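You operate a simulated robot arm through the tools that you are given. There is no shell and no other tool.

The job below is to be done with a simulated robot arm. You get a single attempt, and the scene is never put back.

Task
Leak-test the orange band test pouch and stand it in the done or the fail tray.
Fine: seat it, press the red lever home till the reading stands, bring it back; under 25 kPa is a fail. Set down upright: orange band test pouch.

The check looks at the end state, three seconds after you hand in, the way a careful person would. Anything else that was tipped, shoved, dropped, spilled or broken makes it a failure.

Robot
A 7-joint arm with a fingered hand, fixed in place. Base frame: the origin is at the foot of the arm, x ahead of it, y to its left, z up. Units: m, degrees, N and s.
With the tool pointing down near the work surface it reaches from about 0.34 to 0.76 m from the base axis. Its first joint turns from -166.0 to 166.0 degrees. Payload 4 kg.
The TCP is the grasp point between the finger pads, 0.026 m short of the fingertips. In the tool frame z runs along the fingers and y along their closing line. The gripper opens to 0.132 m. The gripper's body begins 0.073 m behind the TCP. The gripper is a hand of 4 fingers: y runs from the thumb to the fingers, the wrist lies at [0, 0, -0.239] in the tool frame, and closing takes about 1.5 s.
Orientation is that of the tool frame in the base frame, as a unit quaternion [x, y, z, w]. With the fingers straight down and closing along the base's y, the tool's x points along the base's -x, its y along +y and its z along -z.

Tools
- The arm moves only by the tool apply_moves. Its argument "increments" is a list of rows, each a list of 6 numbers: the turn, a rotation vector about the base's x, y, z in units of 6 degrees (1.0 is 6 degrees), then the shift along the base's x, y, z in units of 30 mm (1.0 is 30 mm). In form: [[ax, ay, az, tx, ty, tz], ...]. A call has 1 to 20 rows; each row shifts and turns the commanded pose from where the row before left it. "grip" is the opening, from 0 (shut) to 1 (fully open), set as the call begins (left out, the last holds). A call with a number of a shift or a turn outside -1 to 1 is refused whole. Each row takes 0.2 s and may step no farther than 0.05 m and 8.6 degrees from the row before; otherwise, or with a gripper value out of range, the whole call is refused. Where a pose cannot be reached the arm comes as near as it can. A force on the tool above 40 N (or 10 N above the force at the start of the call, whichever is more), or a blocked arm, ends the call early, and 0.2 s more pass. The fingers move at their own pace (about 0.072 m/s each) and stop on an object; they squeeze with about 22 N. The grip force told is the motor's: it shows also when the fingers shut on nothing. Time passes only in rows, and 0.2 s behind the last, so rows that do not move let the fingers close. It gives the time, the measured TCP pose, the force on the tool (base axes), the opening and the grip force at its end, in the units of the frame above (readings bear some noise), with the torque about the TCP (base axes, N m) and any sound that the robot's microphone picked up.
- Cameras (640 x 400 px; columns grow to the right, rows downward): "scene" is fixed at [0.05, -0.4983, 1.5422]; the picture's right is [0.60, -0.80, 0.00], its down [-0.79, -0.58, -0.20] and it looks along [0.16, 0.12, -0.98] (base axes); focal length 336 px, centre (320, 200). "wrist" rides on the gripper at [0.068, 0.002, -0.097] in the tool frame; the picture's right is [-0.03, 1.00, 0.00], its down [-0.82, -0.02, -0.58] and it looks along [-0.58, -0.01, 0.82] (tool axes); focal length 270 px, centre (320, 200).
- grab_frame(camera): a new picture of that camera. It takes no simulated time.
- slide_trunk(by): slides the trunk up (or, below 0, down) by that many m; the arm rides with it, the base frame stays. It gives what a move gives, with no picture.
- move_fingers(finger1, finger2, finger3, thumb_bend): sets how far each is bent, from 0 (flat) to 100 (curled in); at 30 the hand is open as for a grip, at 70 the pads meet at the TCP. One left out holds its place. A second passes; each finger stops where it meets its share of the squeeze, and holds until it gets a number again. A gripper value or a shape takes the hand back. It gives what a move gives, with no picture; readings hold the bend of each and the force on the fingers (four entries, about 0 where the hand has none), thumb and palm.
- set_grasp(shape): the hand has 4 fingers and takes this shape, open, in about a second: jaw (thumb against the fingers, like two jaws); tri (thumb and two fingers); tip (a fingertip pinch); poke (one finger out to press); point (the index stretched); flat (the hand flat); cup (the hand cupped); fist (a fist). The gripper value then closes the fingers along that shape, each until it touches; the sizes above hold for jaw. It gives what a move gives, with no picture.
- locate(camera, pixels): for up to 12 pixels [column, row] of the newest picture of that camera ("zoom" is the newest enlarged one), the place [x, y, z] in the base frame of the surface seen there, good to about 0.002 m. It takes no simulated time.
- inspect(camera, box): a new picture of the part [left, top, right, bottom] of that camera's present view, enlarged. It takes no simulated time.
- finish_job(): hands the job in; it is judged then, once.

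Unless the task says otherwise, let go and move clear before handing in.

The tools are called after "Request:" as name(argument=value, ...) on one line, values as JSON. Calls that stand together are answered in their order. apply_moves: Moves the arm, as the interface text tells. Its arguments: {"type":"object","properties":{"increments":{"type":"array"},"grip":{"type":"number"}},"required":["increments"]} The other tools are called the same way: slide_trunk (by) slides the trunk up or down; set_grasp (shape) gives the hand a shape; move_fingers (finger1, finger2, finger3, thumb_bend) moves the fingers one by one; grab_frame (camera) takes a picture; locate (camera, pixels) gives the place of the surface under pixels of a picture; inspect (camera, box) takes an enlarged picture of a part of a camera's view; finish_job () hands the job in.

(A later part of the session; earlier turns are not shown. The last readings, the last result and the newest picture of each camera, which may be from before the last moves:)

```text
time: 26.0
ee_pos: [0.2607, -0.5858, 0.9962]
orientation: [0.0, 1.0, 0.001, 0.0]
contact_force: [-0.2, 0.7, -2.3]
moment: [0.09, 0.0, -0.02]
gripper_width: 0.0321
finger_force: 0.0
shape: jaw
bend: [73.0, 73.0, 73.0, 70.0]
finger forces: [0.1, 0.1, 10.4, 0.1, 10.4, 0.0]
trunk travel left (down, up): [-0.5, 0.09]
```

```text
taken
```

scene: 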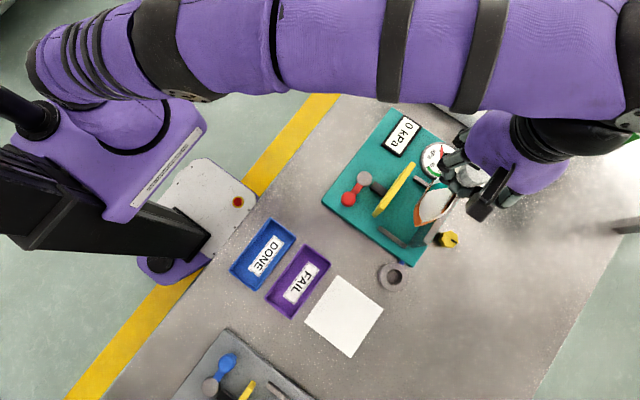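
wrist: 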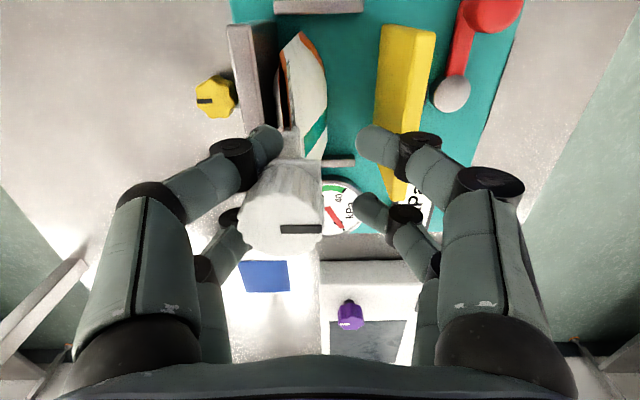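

On opening, the left pair of digits (finger 3 and thumb, 10.4 N each) stays wedged on the collar and drags the pouch toward the wall. I'll measure its position before unwedging it.

Request:
locate(camera="wrist", pixels=[[283, 230], [250, 225], [315, 225], [283, 250], [283, 200], [300, 40], [288, 90], [318, 90], [297, 145]])

Request:
inspect(camera="wrist", box=[200, 20, 440, 270])

Request:
inspect(camera="scene", box=[380, 110, 500, 270])

```text
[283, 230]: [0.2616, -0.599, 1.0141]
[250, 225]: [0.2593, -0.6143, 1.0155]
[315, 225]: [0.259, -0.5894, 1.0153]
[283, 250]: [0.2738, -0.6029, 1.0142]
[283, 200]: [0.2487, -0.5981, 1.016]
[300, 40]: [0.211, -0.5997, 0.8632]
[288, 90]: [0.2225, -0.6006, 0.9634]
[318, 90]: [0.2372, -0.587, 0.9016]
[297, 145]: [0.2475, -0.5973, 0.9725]
```

```text
1.60 times, centred on (320, 145) of wrist
```

zoom: 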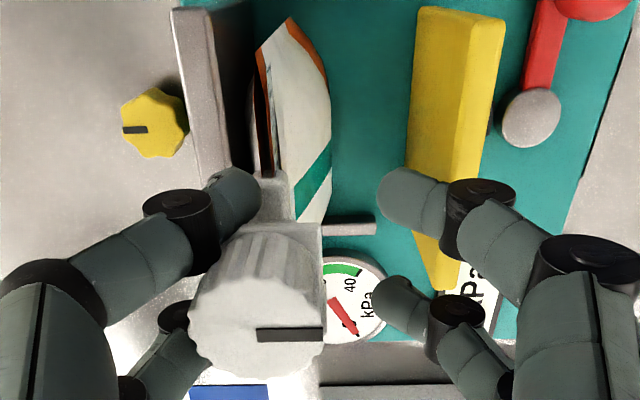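

```text
2.50 times, centred on (440, 190) of scene
```

zoom: 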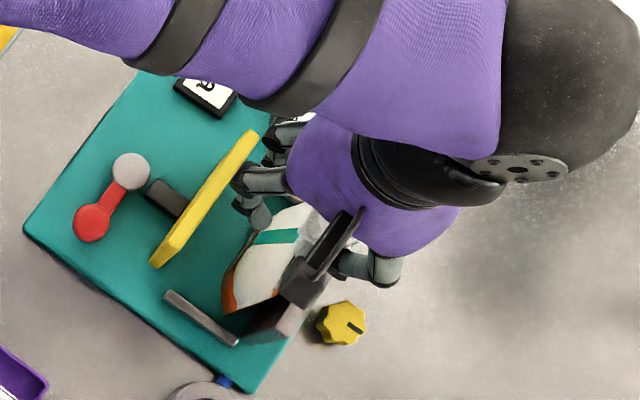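

The pouch is upright (cap level, z≈1.015), just above the floor and touching the wall at y≈-0.601. I'll carry it 12 mm back toward mid-nest, set it down, then open while shifting the hand so the left digits stay still relative to the pouch.

Request:
apply_moves(increments=[[0, 0, 0, 0, 0, 0.03], [0, 0, 0, 0, 0.2, 0], [0, 0, 0, 0, 0.2, 0], [0, 0, 0, 0, 0, -0.05], [0, 0, 0, 0, 0, -0.03], [0, 0, 0, 0, 0, 0]])

Request:
grab_frame(camera="wrist")

```text
time: 27.4
ee_pos: [0.2603, -0.5753, 0.9963]
orientation: [0.0, 1.0, -0.001, 0.0]
contact_force: [1.5, -1.1, 7.2]
moment: [-0.23, -0.05, 0.0]
gripper_width: 0.0333
finger_force: 0.1
shape: jaw
bend: [73.0, 73.0, 74.0, 70.0]
finger forces: [0.0, 0.1, 13.1, 0.0, 10.8, 0.0]
trunk travel left (down, up): [-0.5, 0.09]
```

```text
taken
```

wrist: 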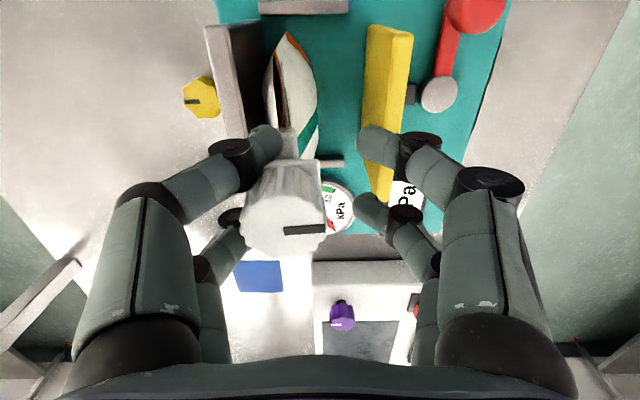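

The pouch is back on the floor with light pressure (7 N). Now opening in steps with the hand shifting +y by half of the added opening.

Request:
apply_moves(increments=[[0, 0, 0, 0, 0.15, 0], [0, 0, 0, 0, 0, 0]], grip=0.32)

Request:
grab_frame(camera="wrist")

Request:
apply_moves(increments=[[0, 0, 0, 0, 0.15, 0], [0, 0, 0, 0, 0, 0]], grip=0.39)

Request:
grab_frame(camera="wrist")

```text
time: 28.0
ee_pos: [0.2607, -0.5693, 0.9955]
orientation: [-0.001, 1.0, -0.001, 0.0]
contact_force: [1.4, -2.7, 11.4]
moment: [-0.4, 0.0, 0.04]
gripper_width: 0.0428
finger_force: 0.0
shape: jaw
bend: [73.0, 73.0, 74.0, 70.0]
finger forces: [0.1, 0.0, 14.4, 0.0, 11.7, 0.0]
trunk travel left (down, up): [-0.5, 0.09]
```

```text
taken
```

wrist: 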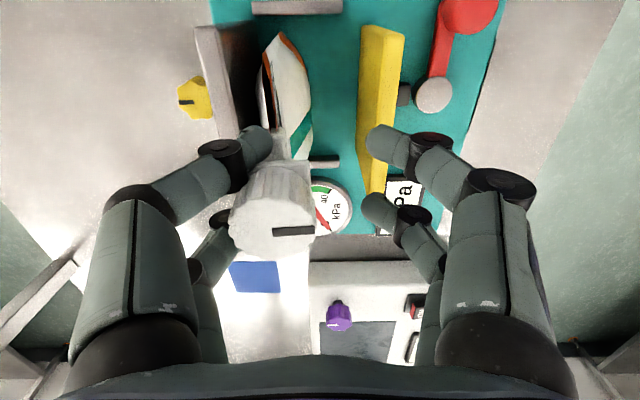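

```text
time: 28.6
ee_pos: [0.261, -0.5655, 0.9947]
orientation: [0.0, 1.0, 0.0, 0.001]
contact_force: [3.0, -1.5, 14.3]
moment: [-0.48, 0.02, 0.04]
gripper_width: 0.0517
finger_force: 0.0
shape: jaw
bend: [73.0, 73.0, 74.0, 70.0]
finger forces: [0.0, 0.0, 14.3, 0.0, 12.3, 0.1]
trunk travel left (down, up): [-0.5, 0.09]
```

```text
taken
```

wrist: 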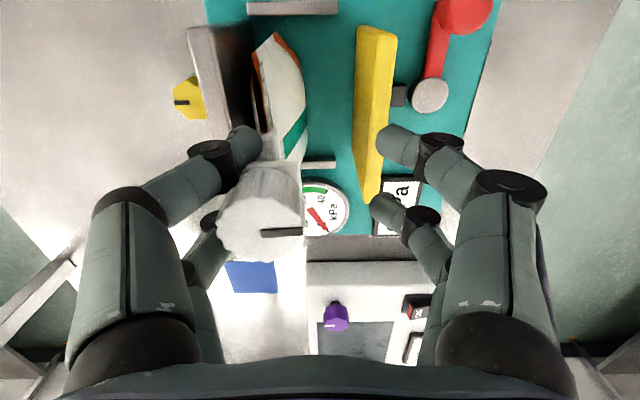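

Still wedged (14 N each, pushing down 14 N). Let me check the pouch's location and tilt.

Request:
locate(camera="wrist", pixels=[[262, 225], [230, 225], [292, 225], [262, 250], [262, 195], [275, 40], [262, 90], [297, 90], [277, 145], [268, 70]])

Request:
inspect(camera="wrist", box=[170, 20, 410, 270])

```text
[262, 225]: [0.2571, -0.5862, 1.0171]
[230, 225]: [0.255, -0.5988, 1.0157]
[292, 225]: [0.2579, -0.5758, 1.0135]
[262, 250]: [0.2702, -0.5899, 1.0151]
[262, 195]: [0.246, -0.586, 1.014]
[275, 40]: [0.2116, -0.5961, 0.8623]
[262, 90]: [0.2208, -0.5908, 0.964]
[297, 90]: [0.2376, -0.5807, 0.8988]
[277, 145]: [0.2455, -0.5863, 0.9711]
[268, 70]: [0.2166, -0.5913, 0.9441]
```

```text
1.60 times, centred on (290, 145) of wrist
```

zoom: 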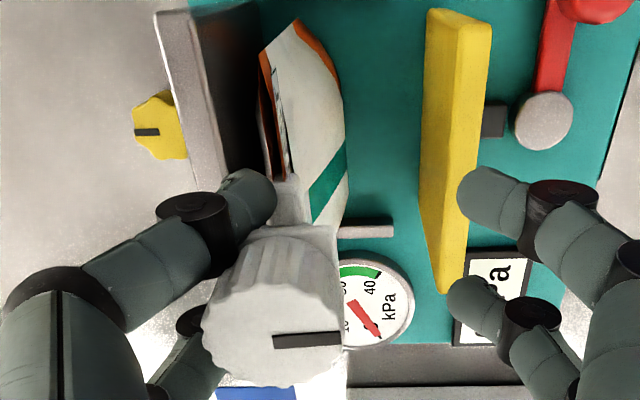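

The cap is at y≈-0.587 while the base is at ≈-0.596 (about 4° lean made by the hand). I'll move the hand back 8 mm to plumb it, relieve the down-pressure, then retract only finger 3 so the wedge opens.

Request:
apply_moves(increments=[[0, 0, 0, 0, -0.14, 0.01], [0, 0, 0, 0, -0.13, 0.01], [0, 0, 0, 0, 0, 0]])

Request:
move_fingers(finger3=66)

Request:
grab_frame(camera="wrist")

```text
time: 29.4
ee_pos: [0.2593, -0.5741, 0.994]
orientation: [0.0, 1.0, -0.001, 0.0]
contact_force: [1.1, -1.2, 7.9]
moment: [-0.23, 0.01, 0.04]
gripper_width: 0.0518
finger_force: 0.0
shape: jaw
bend: [73.0, 73.0, 74.0, 70.0]
finger forces: [0.1, 0.1, 12.2, 0.0, 11.1, 0.1]
trunk travel left (down, up): [-0.5, 0.09]
```

```text
time: 30.4
ee_pos: [0.2608, -0.574, 0.9936]
orientation: [0.0, 1.0, 0.0, 0.001]
contact_force: [0.0, -0.1, -0.2]
moment: [0.02, 0.0, 0.02]
gripper_width: 0.0524
finger_force: 0.0
shape: fingers
bend: [73.0, 73.0, 65.0, 70.0]
finger forces: [0.0, 0.0, 0.3, 0.0, 0.1, 0.0]
trunk travel left (down, up): [-0.5, 0.09]
```

```text
taken
```

wrist: 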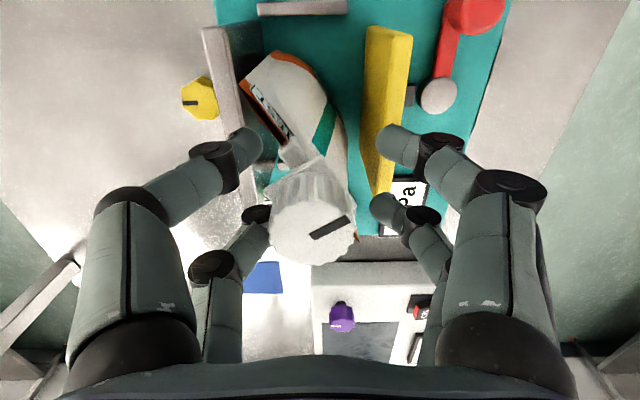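

The wedge is free (all forces ~0) but the pouch yawed about 30° in the nest, still upright. I'll open wide, rise clear, and look at it and at a finer hand shape.

Request:
apply_moves(increments=[[0, 0, 0, 0, 0, 0], [0, 0, 0, 0, 0, 0], [0, 0, 0, 0, 0, 0], [0, 0, 0, 0, 0, 0]], grip=1)

Request:
grab_frame(camera="wrist")

```text
time: 31.4
ee_pos: [0.2608, -0.5741, 0.9945]
orientation: [0.0, 1.0, 0.0, 0.001]
contact_force: [0.2, 0.5, -0.6]
moment: [-0.01, -0.01, -0.03]
gripper_width: 0.1319
finger_force: 0.0
shape: jaw
bend: [30.0, 30.0, 30.0, 30.0]
finger forces: [0.2, 0.0, 0.0, 0.1, 0.0, 0.1]
trunk travel left (down, up): [-0.5, 0.09]
```

```text
taken
```

wrist: 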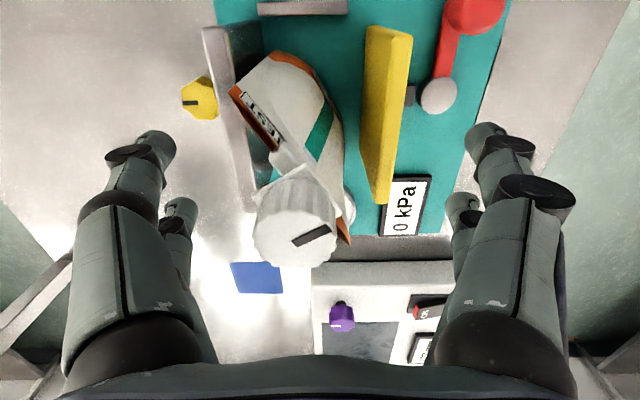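

The pouch is yawed and may now lean on the wall (cap at ~(295,220)). Measuring it.

Request:
locate(camera="wrist", pixels=[[295, 222], [260, 225], [330, 225], [285, 190], [295, 255], [235, 92], [245, 110], [285, 155], [345, 238], [320, 150], [285, 60], [330, 90]])

Request:
inspect(camera="wrist", box=[190, 20, 430, 270])

Request:
inspect(camera="scene", box=[380, 110, 500, 270])

```text
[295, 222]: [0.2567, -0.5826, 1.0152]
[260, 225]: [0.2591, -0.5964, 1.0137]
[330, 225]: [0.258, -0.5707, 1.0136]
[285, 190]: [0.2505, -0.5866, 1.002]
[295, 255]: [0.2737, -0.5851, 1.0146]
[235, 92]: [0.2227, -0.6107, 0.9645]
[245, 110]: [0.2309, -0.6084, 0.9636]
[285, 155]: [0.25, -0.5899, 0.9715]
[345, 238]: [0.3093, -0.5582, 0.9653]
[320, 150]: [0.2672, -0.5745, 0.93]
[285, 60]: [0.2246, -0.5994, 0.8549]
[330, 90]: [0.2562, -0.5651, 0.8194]
```

```text
1.60 times, centred on (310, 145) of wrist
```

zoom: 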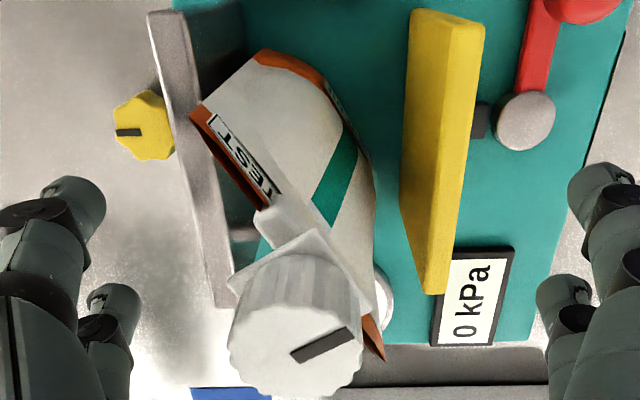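

```text
2.50 times, centred on (440, 190) of scene
```

zoom: 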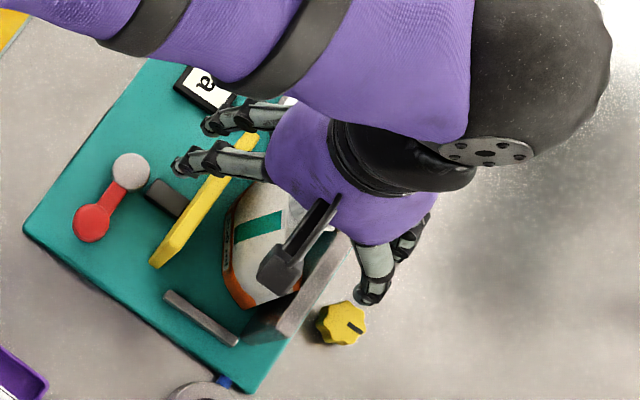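

The pouch is upright (cap level at 1.0137) at (0.258,-0.585) but yawed ≈31°. I'll rise clear and look at the "tip" and "tri" shapes, which may release cleanly.

Request:
apply_moves(increments=[[0, 0, 0, 0, 0, 0.3], [0, 0, 0, 0, 0, 0.8], [0, 0, 0, 0, 0, 0.9], [0, 0, 0, 0, 0, 0.9], [0, 0, 0, 0, 0, 0.9], [0, 0, 0, 0, 0, 0]])

Request:
set_grasp(shape="tip")

Request:
grab_frame(camera="wrist")

Request:
inspect(camera="scene", box=[380, 90, 560, 270])

```text
time: 32.8
ee_pos: [0.2586, -0.5766, 1.1075]
orientation: [0.0, 1.0, 0.0, 0.0]
contact_force: [-0.6, -0.1, -0.4]
moment: [0.03, -0.01, 0.0]
gripper_width: 0.1317
finger_force: 0.0
shape: jaw
bend: [30.0, 30.0, 30.0, 30.0]
finger forces: [0.0, 0.0, 0.0, 0.0, 0.0, 0.0]
trunk travel left (down, up): [-0.5, 0.09]
```

```text
time: 33.7
ee_pos: [0.2596, -0.5761, 1.1089]
orientation: [0.0, 1.0, 0.0, -0.001]
contact_force: [-0.1, -0.2, 0.5]
moment: [0.0, -0.02, -0.01]
gripper_width: 0.1318
finger_force: 0.0
shape: tip
bend: [30.0, 30.0, 30.0, 30.0]
finger forces: [0.1, 0.0, 0.1, 0.0, 0.0, 0.1]
trunk travel left (down, up): [-0.5, 0.09]
```

```text
taken
```

wrist: 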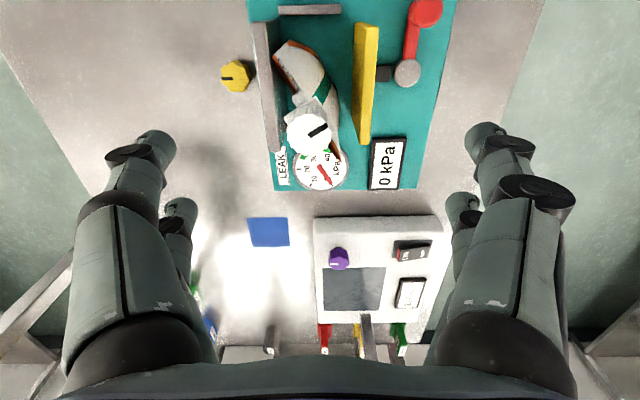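

```text
2.22 times, centred on (470, 180) of scene
```

zoom: 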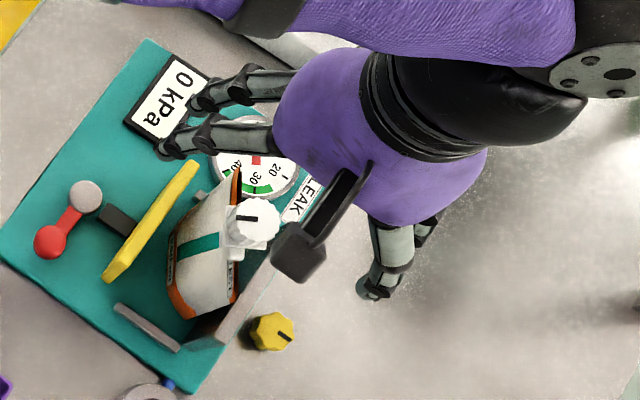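

The open "tip" shape looks identical to jaw; I'll close it in free air to see which digits take part.

Request:
apply_moves(increments=[[0, 0, 0, 0, 0, 0], [0, 0, 0, 0, 0, 0], [0, 0, 0, 0, 0, 0], [0, 0, 0, 0, 0, 0], [0, 0, 0, 0, 0, 0], [0, 0, 0, 0, 0, 0], [0, 0, 0, 0, 0, 0], [0, 0, 0, 0, 0, 0]], grip=0)

Request:
grab_frame(camera="wrist")

Request:
locate(camera="wrist", pixels=[[320, 145], [310, 150], [330, 150], [300, 200], [340, 200], [320, 200], [318, 135], [290, 150], [350, 150], [310, 210]])

```text
time: 35.5
ee_pos: [0.2596, -0.5763, 1.1078]
orientation: [-0.001, 1.0, 0.0, 0.0]
contact_force: [0.1, -0.1, -0.1]
moment: [0.01, 0.02, 0.03]
gripper_width: 0.0
finger_force: 21.8
shape: tip
bend: [62.0, 63.0, 63.0, 70.0]
finger forces: [0.0, 0.0, 0.0, 0.0, 0.1, 0.0]
trunk travel left (down, up): [-0.5, 0.09]
```

```text
taken
```

wrist: 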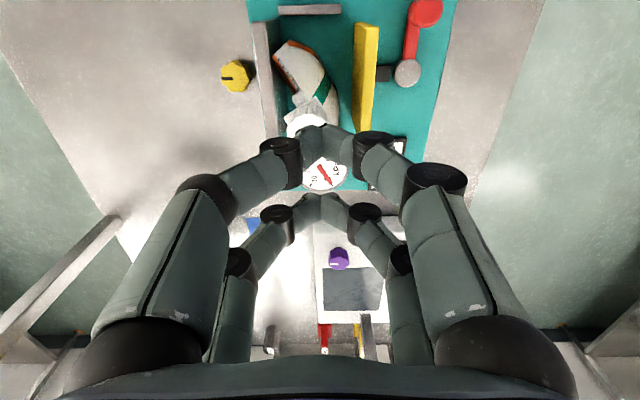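

```text
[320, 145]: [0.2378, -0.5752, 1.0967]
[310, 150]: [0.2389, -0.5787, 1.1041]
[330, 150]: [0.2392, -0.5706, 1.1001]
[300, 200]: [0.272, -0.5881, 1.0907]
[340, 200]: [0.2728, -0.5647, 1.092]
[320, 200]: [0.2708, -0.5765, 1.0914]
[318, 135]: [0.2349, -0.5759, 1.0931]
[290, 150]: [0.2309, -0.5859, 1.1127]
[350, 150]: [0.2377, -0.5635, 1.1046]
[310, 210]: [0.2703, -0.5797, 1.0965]
```

Both pairs still close in "tip": near pair centred ≈x-0.02, far pair ≈x+0.02 of the TCP, so the cap gets wedged between pairs. I'd rather pinch the cap with just one opposing pair; I'll open and find out which finger is which.

Request:
set_grasp(shape="jaw")

Request:
move_fingers(finger1=65, thumb_bend=65)

Request:
grab_frame(camera="wrist")

```text
time: 36.4
ee_pos: [0.2592, -0.5754, 1.109]
orientation: [0.0, 1.0, 0.0, 0.0]
contact_force: [0.6, -0.2, -0.6]
moment: [-0.04, 0.0, -0.02]
gripper_width: 0.132
finger_force: 0.0
shape: jaw
bend: [30.0, 30.0, 30.0, 30.0]
finger forces: [0.0, 0.0, 0.0, 0.1, 0.1, 0.0]
trunk travel left (down, up): [-0.5, 0.09]
```

```text
time: 37.4
ee_pos: [0.2592, -0.5768, 1.1092]
orientation: [0.0, 1.0, 0.0, 0.0]
contact_force: [0.4, -0.2, 0.1]
moment: [0.05, 0.02, 0.02]
gripper_width: 0.0167
finger_force: 0.2
shape: fingers
bend: [65.0, 30.0, 30.0, 65.0]
finger forces: [0.1, 0.0, 0.0, 0.1, 0.0, 0.0]
trunk travel left (down, up): [-0.5, 0.09]
```

```text
taken
```

wrist: 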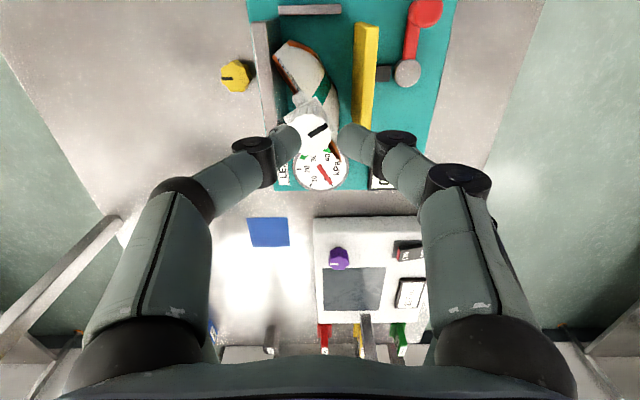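

Finger 1 is right-near and the thumb left-near — an opposing pair that lines up at about x-0.0165 of the TCP. I'll measure the pouch again from here to align the hand with it.

Request:
inspect(camera="wrist", box=[250, 20, 390, 180])

Request:
locate(camera="wrist", pixels=[[291, 140], [291, 130], [291, 150], [345, 130], [345, 140], [345, 150], [312, 132], [295, 132], [328, 132], [312, 117], [312, 150]])

```text
2.50 times, centred on (320, 100) of wrist
```

zoom: 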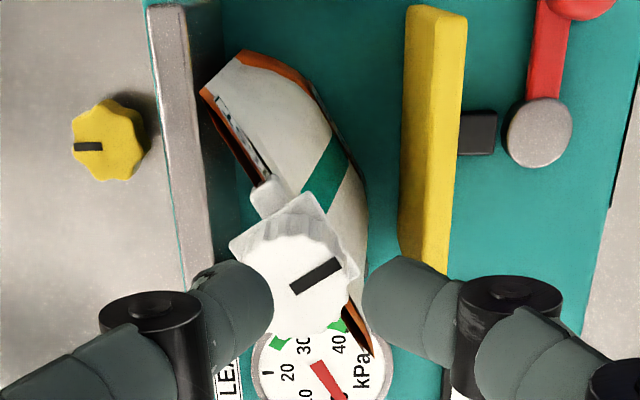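

```text
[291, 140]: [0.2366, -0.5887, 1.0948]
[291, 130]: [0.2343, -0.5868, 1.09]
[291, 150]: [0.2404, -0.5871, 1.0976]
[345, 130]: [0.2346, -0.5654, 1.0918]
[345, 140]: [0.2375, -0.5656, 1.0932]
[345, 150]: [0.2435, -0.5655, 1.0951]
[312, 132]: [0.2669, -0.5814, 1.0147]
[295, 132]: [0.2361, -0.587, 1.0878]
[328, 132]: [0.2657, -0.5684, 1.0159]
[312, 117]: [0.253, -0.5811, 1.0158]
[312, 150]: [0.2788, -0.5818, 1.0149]
```

The cap centre is ≈(0.265,-0.583) and the fin is yawed ≈31°. I'll open the pair, turn the hand +31° about z, and shift so the thumb/finger‑1 pair centres on the cap while fingers 2 and 3 stay open.

Request:
move_fingers(finger1=38, finger2=25, finger3=25, thumb_bend=38)

Request:
apply_moves(increments=[[0, 0, 0.862, 0.107, 0.008, 0], [0, 0, 0.862, 0.107, 0.008, 0], [0, 0, 0.862, 0.107, 0.008, 0], [0, 0, 0.862, 0.107, 0.008, 0], [0, 0, 0.862, 0.107, 0.008, 0], [0, 0, 0.862, 0.107, 0.008, 0], [0, 0, 0, 0, 0, 0]])

Request:
grab_frame(camera="wrist")

```text
time: 38.4
ee_pos: [0.2583, -0.576, 1.1086]
orientation: [0.0, 1.0, 0.0, 0.0]
contact_force: [0.0, 0.4, -0.3]
moment: [0.02, 0.02, 0.03]
gripper_width: 0.1057
finger_force: 0.0
shape: fingers
bend: [38.0, 25.0, 25.0, 38.0]
finger forces: [0.0, 0.0, 0.0, 0.0, 0.1, 0.0]
trunk travel left (down, up): [-0.5, 0.09]
```

```text
time: 40.0
ee_pos: [0.2773, -0.573, 1.1084]
orientation: [-0.267, 0.964, 0.0, 0.0]
contact_force: [-0.2, -0.4, 0.0]
moment: [0.07, 0.03, 0.05]
gripper_width: 0.1059
finger_force: 0.0
shape: fingers
bend: [38.0, 25.0, 25.0, 38.0]
finger forces: [0.1, 0.1, 0.0, 0.1, 0.1, 0.1]
trunk travel left (down, up): [-0.5, 0.09]
```

```text
taken
```

wrist: 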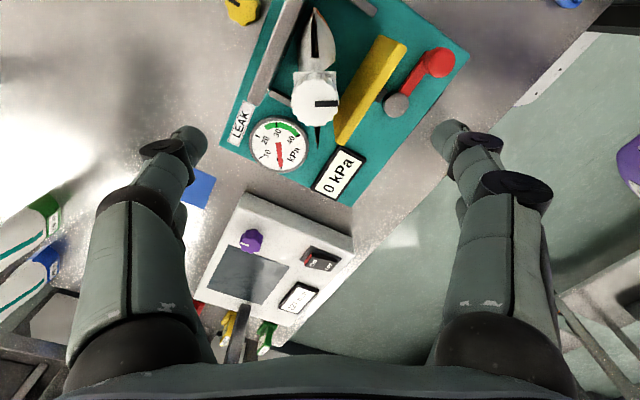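

The pouch fin is now vertical in the wrist view, so the yaw matches. Measuring the cap before descending.

Request:
locate(camera="wrist", pixels=[[315, 102], [292, 102], [339, 102], [315, 82], [315, 122], [313, 12], [318, 150]])

Request:
inspect(camera="wrist", box=[265, 0, 365, 160])

```text
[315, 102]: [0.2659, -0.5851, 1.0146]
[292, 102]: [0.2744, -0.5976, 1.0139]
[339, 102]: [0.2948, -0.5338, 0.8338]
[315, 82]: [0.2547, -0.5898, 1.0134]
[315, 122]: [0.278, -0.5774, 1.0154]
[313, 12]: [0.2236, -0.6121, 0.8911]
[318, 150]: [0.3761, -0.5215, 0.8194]
```

```text
2.50 times, centred on (315, 80) of wrist
```

zoom: 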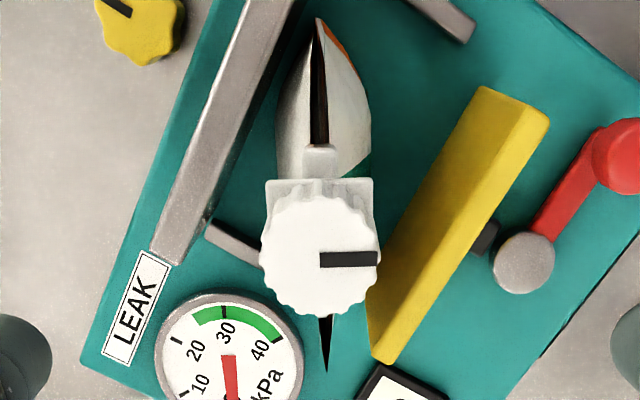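

The cap centre is (0.266,-0.585); the hand needs a (+2,-4 mm) trim. Descending most of the way first.

Request:
apply_moves(increments=[[0, 0, 0, 0.07, -0.13, -0.5], [0, 0, 0, 0, 0, -0.7], [0, 0, 0, 0, 0, -0.7], [0, 0, 0, 0, 0, -0.5], [0, 0, 0, 0, 0, 0]])

Request:
grab_frame(camera="wrist")

```text
time: 41.2
ee_pos: [0.2835, -0.5782, 1.0374]
orientation: [-0.268, 0.964, 0.0, 0.0]
contact_force: [-1.5, -0.3, -0.3]
moment: [0.03, -0.03, 0.0]
gripper_width: 0.1063
finger_force: 0.0
shape: fingers
bend: [38.0, 25.0, 25.0, 38.0]
finger forces: [0.0, 0.0, 0.0, 0.0, 0.1, 0.1]
trunk travel left (down, up): [-0.5, 0.09]
```

```text
taken
```

wrist: 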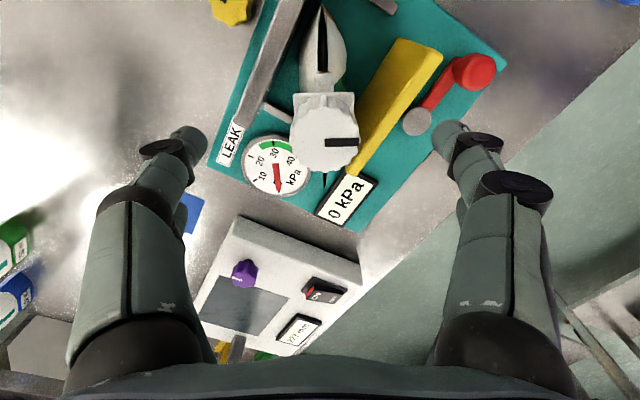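

Cap now at about (324,138) in the wrist view; I'll check the alignment again from the pictures.

Request:
locate(camera="wrist", pixels=[[324, 139], [292, 139], [357, 139], [324, 112], [324, 165], [185, 140], [455, 135], [200, 140], [440, 135]])

Request:
apply_moves(increments=[[0, 0, 0, 0, 0, 0]])

```text
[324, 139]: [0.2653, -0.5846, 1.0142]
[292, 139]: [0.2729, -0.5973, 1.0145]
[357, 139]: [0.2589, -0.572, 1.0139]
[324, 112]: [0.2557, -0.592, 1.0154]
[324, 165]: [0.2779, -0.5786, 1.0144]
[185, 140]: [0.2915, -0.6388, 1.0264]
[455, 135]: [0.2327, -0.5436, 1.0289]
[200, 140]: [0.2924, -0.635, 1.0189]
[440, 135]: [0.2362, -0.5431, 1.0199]
```

```text
time: 41.6
ee_pos: [0.2827, -0.5771, 1.0366]
orientation: [-0.268, 0.964, 0.0, 0.0]
contact_force: [-0.1, 0.3, 0.3]
moment: [0.02, 0.0, 0.0]
gripper_width: 0.106
finger_force: 0.0
shape: fingers
bend: [38.0, 25.0, 25.0, 38.0]
finger forces: [0.0, 0.0, 0.1, 0.0, 0.0, 0.0]
trunk travel left (down, up): [-0.5, 0.09]
```

The pinch pair is ~3 mm too far in +x; I'll trim by (-3,+0.5 mm), descend to TCP z≈1.013 and pinch with thumb and finger 1 only.

Request:
apply_moves(increments=[[0, 0, 0, -0.1, 0.015, -0.3], [0, 0, 0, 0, 0, -0.3], [0, 0, 0, 0, 0, -0.18], [0, 0, 0, 0, 0, 0]])

Request:
move_fingers(finger1=52, thumb_bend=52)

Request:
grab_frame(camera="wrist")

```text
time: 42.6
ee_pos: [0.2791, -0.576, 1.0138]
orientation: [-0.267, 0.964, 0.0, 0.0]
contact_force: [0.9, 0.6, 0.4]
moment: [-0.03, 0.03, 0.0]
gripper_width: 0.1061
finger_force: 0.1
shape: fingers
bend: [38.0, 25.0, 25.0, 38.0]
finger forces: [0.1, 0.0, 0.1, 0.0, 0.0, 0.1]
trunk travel left (down, up): [-0.5, 0.09]
```

```text
time: 43.6
ee_pos: [0.2785, -0.5766, 1.0134]
orientation: [-0.267, 0.964, 0.0, 0.0]
contact_force: [0.4, 0.2, -0.4]
moment: [0.0, -0.01, 0.0]
gripper_width: 0.0594
finger_force: 0.1
shape: fingers
bend: [52.0, 25.0, 25.0, 52.0]
finger forces: [0.0, 0.1, 0.0, 0.0, 0.0, 0.0]
trunk travel left (down, up): [-0.5, 0.09]
```

```text
taken
```

wrist: 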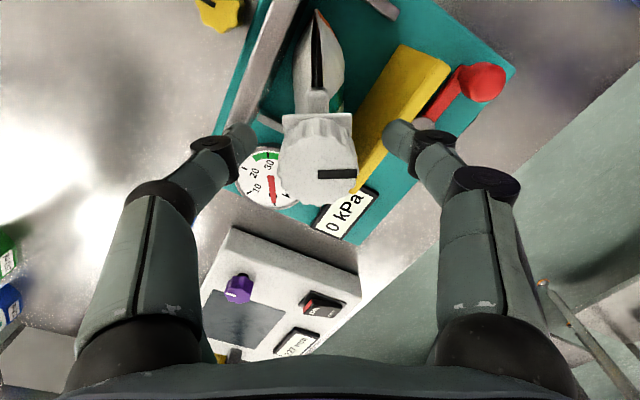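

The tips (240,135) and (400,135) straddle the cap at column 318. Closing the pair further until it squeezes.

Request:
move_fingers(finger1=60, thumb_bend=60)

Request:
grab_frame(camera="wrist")

```text
time: 44.6
ee_pos: [0.2789, -0.5776, 1.0133]
orientation: [-0.268, 0.963, 0.0, -0.001]
contact_force: [-0.3, -0.8, 0.5]
moment: [-0.01, -0.02, -0.05]
gripper_width: 0.0334
finger_force: 0.1
shape: fingers
bend: [60.0, 25.0, 25.0, 60.0]
finger forces: [0.0, 0.0, 0.0, 0.0, 0.2, 0.1]
trunk travel left (down, up): [-0.5, 0.09]
```

```text
taken
```

wrist: 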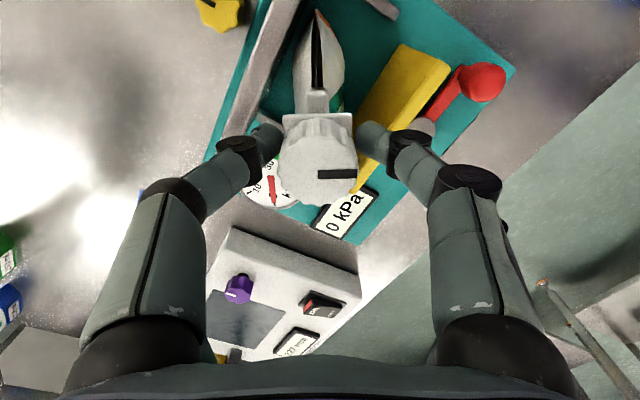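

The tips now touch the collar/cap sides; closing to the squeeze.

Request:
move_fingers(finger1=64, thumb_bend=64)

Request:
grab_frame(camera="wrist")

```text
time: 45.6
ee_pos: [0.2793, -0.5773, 1.0142]
orientation: [-0.267, 0.964, 0.0, -0.001]
contact_force: [0.2, -0.2, -0.2]
moment: [0.01, -0.01, -0.04]
gripper_width: 0.0298
finger_force: 3.0
shape: fingers
bend: [61.0, 25.0, 25.0, 62.0]
finger forces: [2.6, 0.1, 0.0, 0.0, 2.9, 0.0]
trunk travel left (down, up): [-0.5, 0.09]
```

```text
taken
```

wrist: 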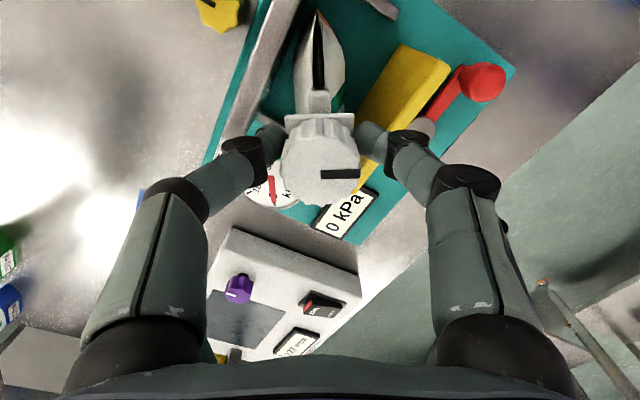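

Both press with ~2.8 N on the cap; I'll raise the squeeze to a firmer level.

Request:
move_fingers(finger1=78, thumb_bend=78)

Request:
grab_frame(camera="wrist")

```text
time: 46.6
ee_pos: [0.2788, -0.5772, 1.013]
orientation: [-0.267, 0.964, 0.001, -0.001]
contact_force: [0.7, 1.2, 0.6]
moment: [0.11, 0.05, -0.03]
gripper_width: 0.0275
finger_force: 10.5
shape: fingers
bend: [57.0, 25.0, 25.0, 67.0]
finger forces: [11.4, 0.0, 0.0, 0.0, 10.0, 0.0]
trunk travel left (down, up): [-0.5, 0.09]
```

```text
taken
```

wrist: 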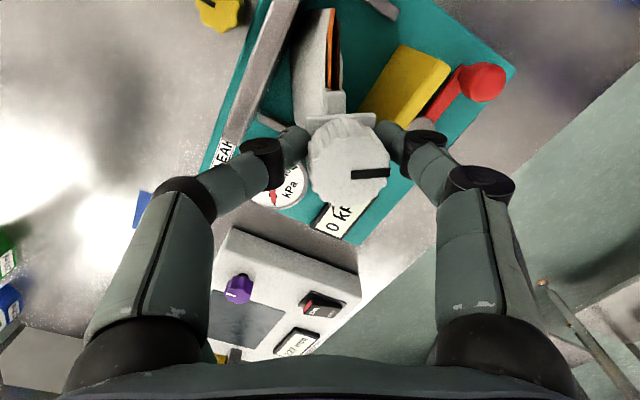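

The thumb overpowered finger 1 (67 vs 57), pushing the cap sideways ~8 mm. I'll ease the thumb so the pinch centres again.

Request:
move_fingers(thumb_bend=72)

Request:
grab_frame(camera="wrist")

```text
time: 47.6
ee_pos: [0.2774, -0.5762, 1.0124]
orientation: [-0.267, 0.964, 0.0, -0.001]
contact_force: [0.6, -0.5, 0.8]
moment: [0.02, 0.03, -0.02]
gripper_width: 0.0282
finger_force: 7.8
shape: fingers
bend: [59.0, 25.0, 25.0, 68.0]
finger forces: [8.4, 0.0, 0.0, 0.0, 8.6, 0.0]
trunk travel left (down, up): [-0.5, 0.09]
```

```text
taken
```

wrist: 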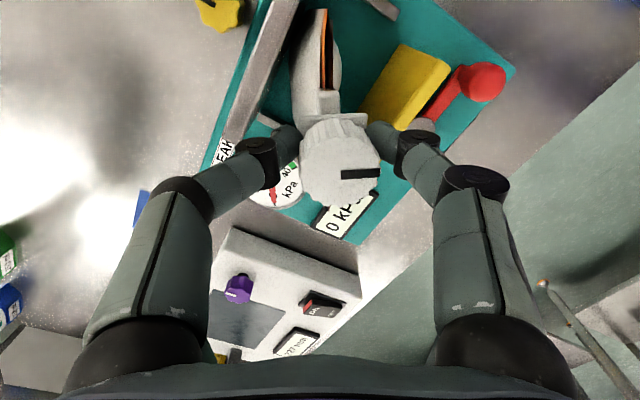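

Pinch is steady at ~8.5 N each with the cap ~9 mm off; I'll shift the hand back along the closing line to plumb the pouch, then lift 10 mm and look.

Request:
apply_moves(increments=[[0, 0, 0, 0.07, -0.115, 0], [0, 0, 0, 0.07, -0.115, 0], [0, 0, 0, 0, 0, 0]])

Request:
grab_frame(camera="wrist")

Request:
locate(camera="wrist", pixels=[[338, 170], [308, 170], [368, 170], [338, 150], [338, 195], [322, 20], [330, 60], [322, 100]])

```text
time: 48.4
ee_pos: [0.2837, -0.584, 1.0132]
orientation: [-0.268, 0.963, 0.0, 0.0]
contact_force: [0.2, 0.4, -0.5]
moment: [0.07, 0.08, -0.03]
gripper_width: 0.028
finger_force: 7.7
shape: fingers
bend: [59.0, 25.0, 25.0, 68.0]
finger forces: [8.0, 0.1, 0.0, 0.1, 7.7, 0.0]
trunk travel left (down, up): [-0.5, 0.09]
```

```text
taken
```

wrist: 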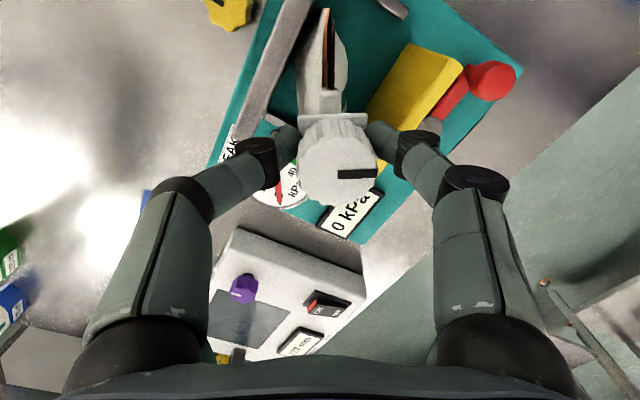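

```text
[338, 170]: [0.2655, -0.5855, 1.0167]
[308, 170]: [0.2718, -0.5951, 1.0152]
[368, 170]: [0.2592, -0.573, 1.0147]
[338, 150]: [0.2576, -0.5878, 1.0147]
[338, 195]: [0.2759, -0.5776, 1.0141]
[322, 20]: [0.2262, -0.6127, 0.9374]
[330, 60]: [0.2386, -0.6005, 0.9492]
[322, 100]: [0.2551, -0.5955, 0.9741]
```

The cap is level and back at (0.2655,-0.585). Lifting 10 mm to test the pinch.

Request:
apply_moves(increments=[[0, 0, 0, 0, 0, 0.1], [0, 0, 0, 0, 0, 0.12], [0, 0, 0, 0, 0, 0.12], [0, 0, 0, 0, 0, 0]])

Request:
grab_frame(camera="wrist")

Request:
locate(camera="wrist", pixels=[[338, 170], [308, 170], [368, 170], [338, 150], [338, 195], [322, 20], [330, 60], [322, 100]])

```text
time: 49.4
ee_pos: [0.2833, -0.5813, 1.0239]
orientation: [-0.267, 0.964, 0.0, -0.001]
contact_force: [0.1, -0.6, -2.7]
moment: [0.07, -0.02, 0.01]
gripper_width: 0.028
finger_force: 8.1
shape: fingers
bend: [59.0, 25.0, 25.0, 68.0]
finger forces: [7.8, 0.0, 0.0, 0.0, 7.4, 0.0]
trunk travel left (down, up): [-0.5, 0.09]
```

```text
taken
```

wrist: 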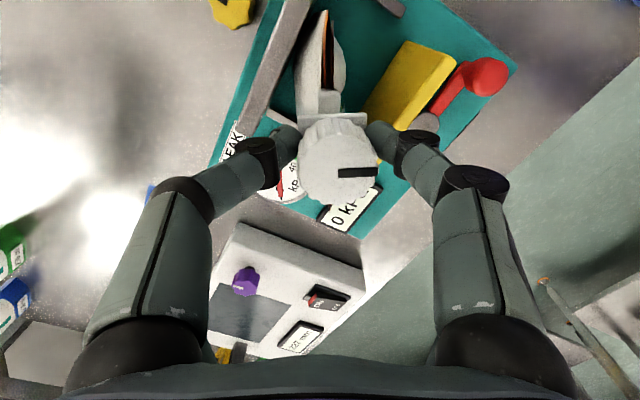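

```text
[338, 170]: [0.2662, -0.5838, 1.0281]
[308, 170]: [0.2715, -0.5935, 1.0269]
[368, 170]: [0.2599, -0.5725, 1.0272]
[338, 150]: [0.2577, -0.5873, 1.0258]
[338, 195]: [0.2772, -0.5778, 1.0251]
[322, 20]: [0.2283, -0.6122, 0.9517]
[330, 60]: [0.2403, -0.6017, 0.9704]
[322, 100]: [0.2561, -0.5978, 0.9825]
```

The pouch is held plumb, ~11 mm off the floor. I'll rotate the hand back -31° while keeping the cap over the nest centre (0.2595,-0.588).

Request:
apply_moves(increments=[[0, 0, -0.862, -0.039, -0.069, 0], [0, 0, -0.862, -0.039, -0.069, 0], [0, 0, -0.862, -0.039, -0.069, 0], [0, 0, -0.862, -0.039, -0.069, 0], [0, 0, -0.862, -0.039, -0.069, 0], [0, 0, -0.862, -0.039, -0.069, 0], [0, 0, 0, 0, 0, 0]])

Request:
grab_frame(camera="wrist")

Request:
locate(camera="wrist", pixels=[[338, 170], [308, 170], [368, 170], [338, 150], [338, 195], [322, 20], [330, 60], [322, 100]])

```text
time: 51.0
ee_pos: [0.2758, -0.5962, 1.0235]
orientation: [-0.001, 1.0, 0.0, -0.001]
contact_force: [0.9, 0.6, -2.5]
moment: [0.01, -0.06, 0.02]
gripper_width: 0.0277
finger_force: 7.7
shape: fingers
bend: [59.0, 25.0, 25.0, 68.0]
finger forces: [8.0, 0.0, 0.0, 0.0, 7.8, 0.0]
trunk travel left (down, up): [-0.5, 0.09]
```

```text
taken
```

wrist: 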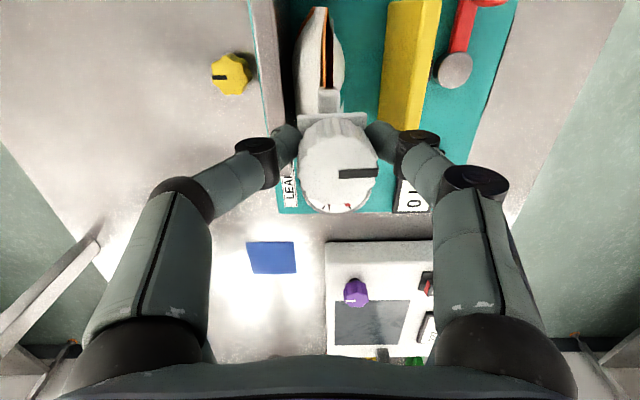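

```text
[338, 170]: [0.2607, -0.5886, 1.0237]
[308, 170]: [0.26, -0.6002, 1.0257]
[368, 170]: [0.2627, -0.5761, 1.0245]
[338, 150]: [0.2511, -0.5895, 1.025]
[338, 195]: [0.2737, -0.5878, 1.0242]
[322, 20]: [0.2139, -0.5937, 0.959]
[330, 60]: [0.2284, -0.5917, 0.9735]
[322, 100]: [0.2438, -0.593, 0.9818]
```

The pouch is square with the nest, cap at (0.261,-0.588,1.0245). Lowering ~11 mm to contact.

Request:
apply_moves(increments=[[0, 0, 0, 0, 0, -0.1], [0, 0, 0, 0, 0, -0.1], [0, 0, 0, 0, 0, -0.1], [0, 0, 0, 0, 0, 0]])

Request:
apply_moves(increments=[[0, 0, 0, 0, 0, -0.04], [0, 0, 0, 0, 0, 0]])

Request:
apply_moves(increments=[[0, 0, 0, 0, 0, -0.03], [0, 0, 0, 0, 0, 0]])

```text
time: 52.0
ee_pos: [0.2756, -0.5956, 1.0147]
orientation: [0.0, 1.0, 0.0, 0.0]
contact_force: [-0.1, -0.3, -3.2]
moment: [-0.01, -0.06, 0.03]
gripper_width: 0.0281
finger_force: 7.6
shape: fingers
bend: [59.0, 25.0, 25.0, 68.0]
finger forces: [7.9, 0.0, 0.0, 0.0, 7.8, 0.0]
trunk travel left (down, up): [-0.5, 0.09]
```

```text
time: 52.6
ee_pos: [0.2755, -0.5961, 1.0137]
orientation: [0.0, 1.0, 0.0, 0.0]
contact_force: [-1.3, -0.3, 0.9]
moment: [0.02, 0.04, 0.03]
gripper_width: 0.0276
finger_force: 8.3
shape: fingers
bend: [59.0, 25.0, 25.0, 68.0]
finger forces: [8.2, 0.0, 0.1, 0.0, 8.1, 0.0]
trunk travel left (down, up): [-0.5, 0.09]
```

```text
time: 53.2
ee_pos: [0.2752, -0.5954, 1.0136]
orientation: [-0.001, 1.0, -0.001, 0.001]
contact_force: [-2.2, -0.5, 5.5]
moment: [0.05, 0.12, 0.02]
gripper_width: 0.028
finger_force: 9.5
shape: fingers
bend: [59.0, 25.0, 25.0, 68.0]
finger forces: [8.5, 0.0, 0.0, 0.0, 9.4, 0.1]
trunk travel left (down, up): [-0.5, 0.09]
```

The pouch rests on the floor (+5.5 N). I'll relax both digits evenly, then spread them.

Request:
move_fingers(finger1=60, thumb_bend=68)

Request:
move_fingers(finger1=52, thumb_bend=60)

Request:
grab_frame(camera="wrist")

Request:
locate(camera="wrist", pixels=[[338, 170], [308, 170], [368, 170], [338, 150], [338, 195], [322, 20], [330, 60], [322, 100]])

```text
time: 54.2
ee_pos: [0.2755, -0.597, 1.0131]
orientation: [0.001, 1.0, -0.001, 0.0]
contact_force: [-0.9, 0.1, 3.8]
moment: [0.04, 0.1, 0.02]
gripper_width: 0.0292
finger_force: 3.1
shape: fingers
bend: [57.0, 25.0, 25.0, 67.0]
finger forces: [3.0, 0.1, 0.0, 0.1, 3.7, 0.0]
trunk travel left (down, up): [-0.5, 0.09]
```

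```text
time: 55.2
ee_pos: [0.2745, -0.5966, 1.0138]
orientation: [0.0, 1.0, 0.0, 0.0]
contact_force: [-0.5, -0.2, -0.9]
moment: [0.01, -0.03, 0.04]
gripper_width: 0.0461
finger_force: 0.0
shape: fingers
bend: [52.0, 25.0, 25.0, 60.0]
finger forces: [0.0, 0.0, 0.0, 0.0, 0.3, 0.0]
trunk travel left (down, up): [-0.5, 0.09]
```

```text
taken
```

wrist: 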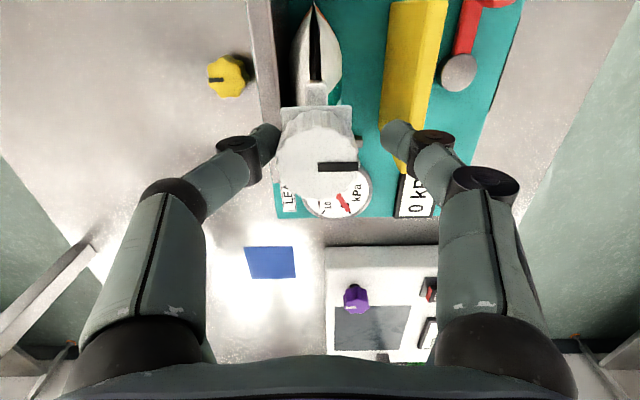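

```text
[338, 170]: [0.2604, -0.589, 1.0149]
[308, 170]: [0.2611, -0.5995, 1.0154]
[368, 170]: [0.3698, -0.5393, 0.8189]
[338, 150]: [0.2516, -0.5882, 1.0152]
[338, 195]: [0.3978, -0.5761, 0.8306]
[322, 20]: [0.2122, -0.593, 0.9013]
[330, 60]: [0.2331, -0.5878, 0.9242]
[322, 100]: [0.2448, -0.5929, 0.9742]
```

The pouch released upright and square (cap centre ≈ y -0.597). Opening wide and rising clear, then checking.

Request:
move_fingers(finger1=35, thumb_bend=35)

Request:
apply_moves(increments=[[0, 0, 0, 0, 0, 0.3], [0, 0, 0, 0, 0, 0.8], [0, 0, 0, 0, 0, 0.9], [0, 0, 0, 0, 0, 0.9], [0, 0, 0, 0, 0, 0]])

Request:
grab_frame(camera="wrist")

Request:
inspect(camera="scene", box=[330, 100, 510, 270])

```text
time: 56.2
ee_pos: [0.2755, -0.595, 1.0129]
orientation: [0.0, 1.0, 0.0, 0.0]
contact_force: [0.3, -0.5, -0.5]
moment: [-0.01, -0.03, -0.02]
gripper_width: 0.1159
finger_force: 0.0
shape: fingers
bend: [35.0, 25.0, 25.0, 35.0]
finger forces: [0.1, 0.0, 0.0, 0.1, 0.0, 0.0]
trunk travel left (down, up): [-0.5, 0.09]
```

```text
time: 57.4
ee_pos: [0.2758, -0.5942, 1.1]
orientation: [0.0, 1.0, 0.0, -0.001]
contact_force: [0.2, 0.0, 0.7]
moment: [-0.01, -0.01, -0.01]
gripper_width: 0.1162
finger_force: 0.1
shape: fingers
bend: [35.0, 25.0, 25.0, 35.0]
finger forces: [0.0, 0.0, 0.0, 0.0, 0.0, 0.0]
trunk travel left (down, up): [-0.5, 0.09]
```

```text
taken
```

wrist: 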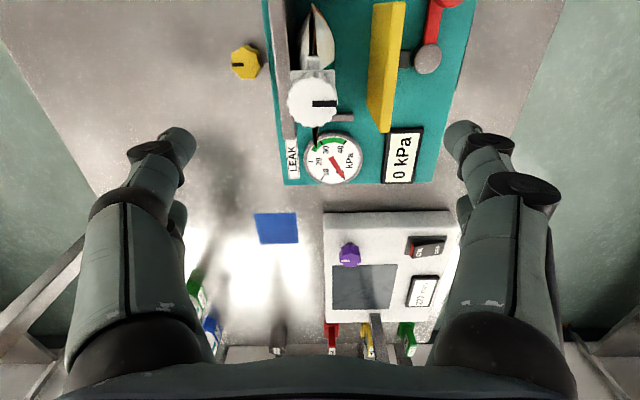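

```text
2.35 times, centred on (420, 185) of scene
```

zoom: 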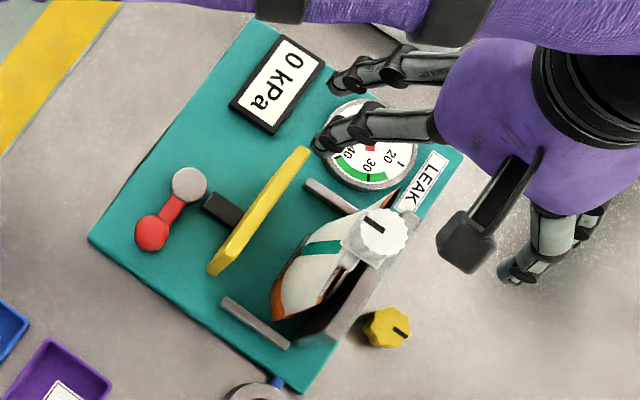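

The pouch stands seated and square between plate and wall (cap clear at ~(315,103) wrist). Next I'll move over the lever and try the "poke" shape for pushing it.

Request:
apply_moves(increments=[[0, 0, 0, -0.2, 0.8, 0], [0, 0, 0, -0.5, 0.9, 0], [0, 0, 0, -0.6, 0.9, 0], [0, 0, 0, -0.6, 0.9, 0], [0, 0, 0, -0.4, 0.8, 0], [0, 0, 0, 0, 0, -0.5], [0, 0, 0, 0, 0, 0]])

Request:
set_grasp(shape="poke")

Request:
grab_frame(camera="wrist")

Request:
grab_frame(camera="scene")

```text
time: 59.0
ee_pos: [0.2062, -0.4658, 1.0864]
orientation: [0.0, 1.0, 0.001, 0.0]
contact_force: [0.8, 0.8, -0.1]
moment: [-0.01, -0.01, 0.05]
gripper_width: 0.1163
finger_force: 0.0
shape: fingers
bend: [35.0, 25.0, 25.0, 35.0]
finger forces: [0.0, 0.0, 0.1, 0.0, 0.1, 0.0]
trunk travel left (down, up): [-0.5, 0.09]
```

```text
time: 59.9
ee_pos: [0.2075, -0.4659, 1.0878]
orientation: [0.0, 1.0, 0.001, 0.0]
contact_force: [-0.5, -0.3, 1.2]
moment: [-0.01, 0.0, -0.02]
gripper_width: 0.0
finger_force: 0.1
shape: poke
bend: [100.0, 100.0, 100.0, 34.0]
finger forces: [0.0, 0.0, 0.1, 0.0, 0.0, 0.0]
trunk travel left (down, up): [-0.5, 0.09]
```

```text
taken
```

wrist: 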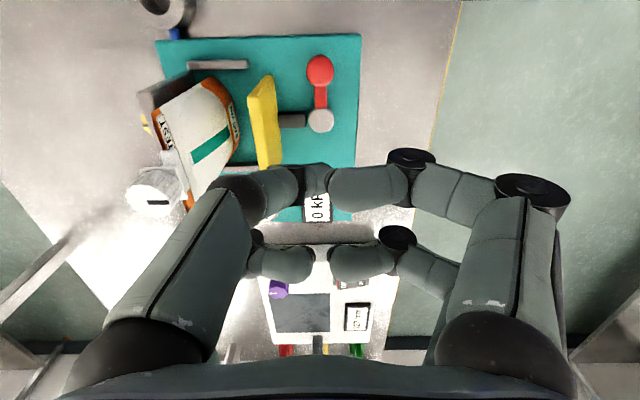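

```text
taken
```

scene: 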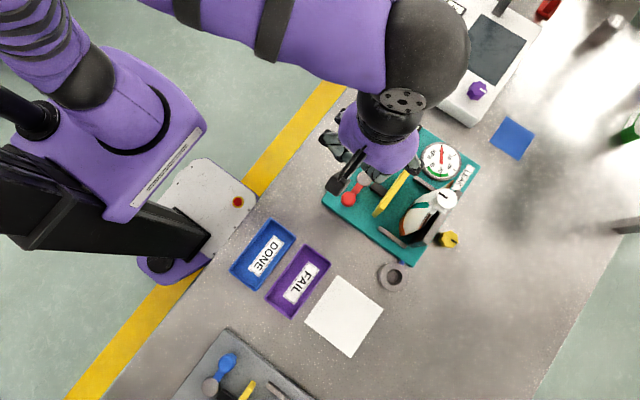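

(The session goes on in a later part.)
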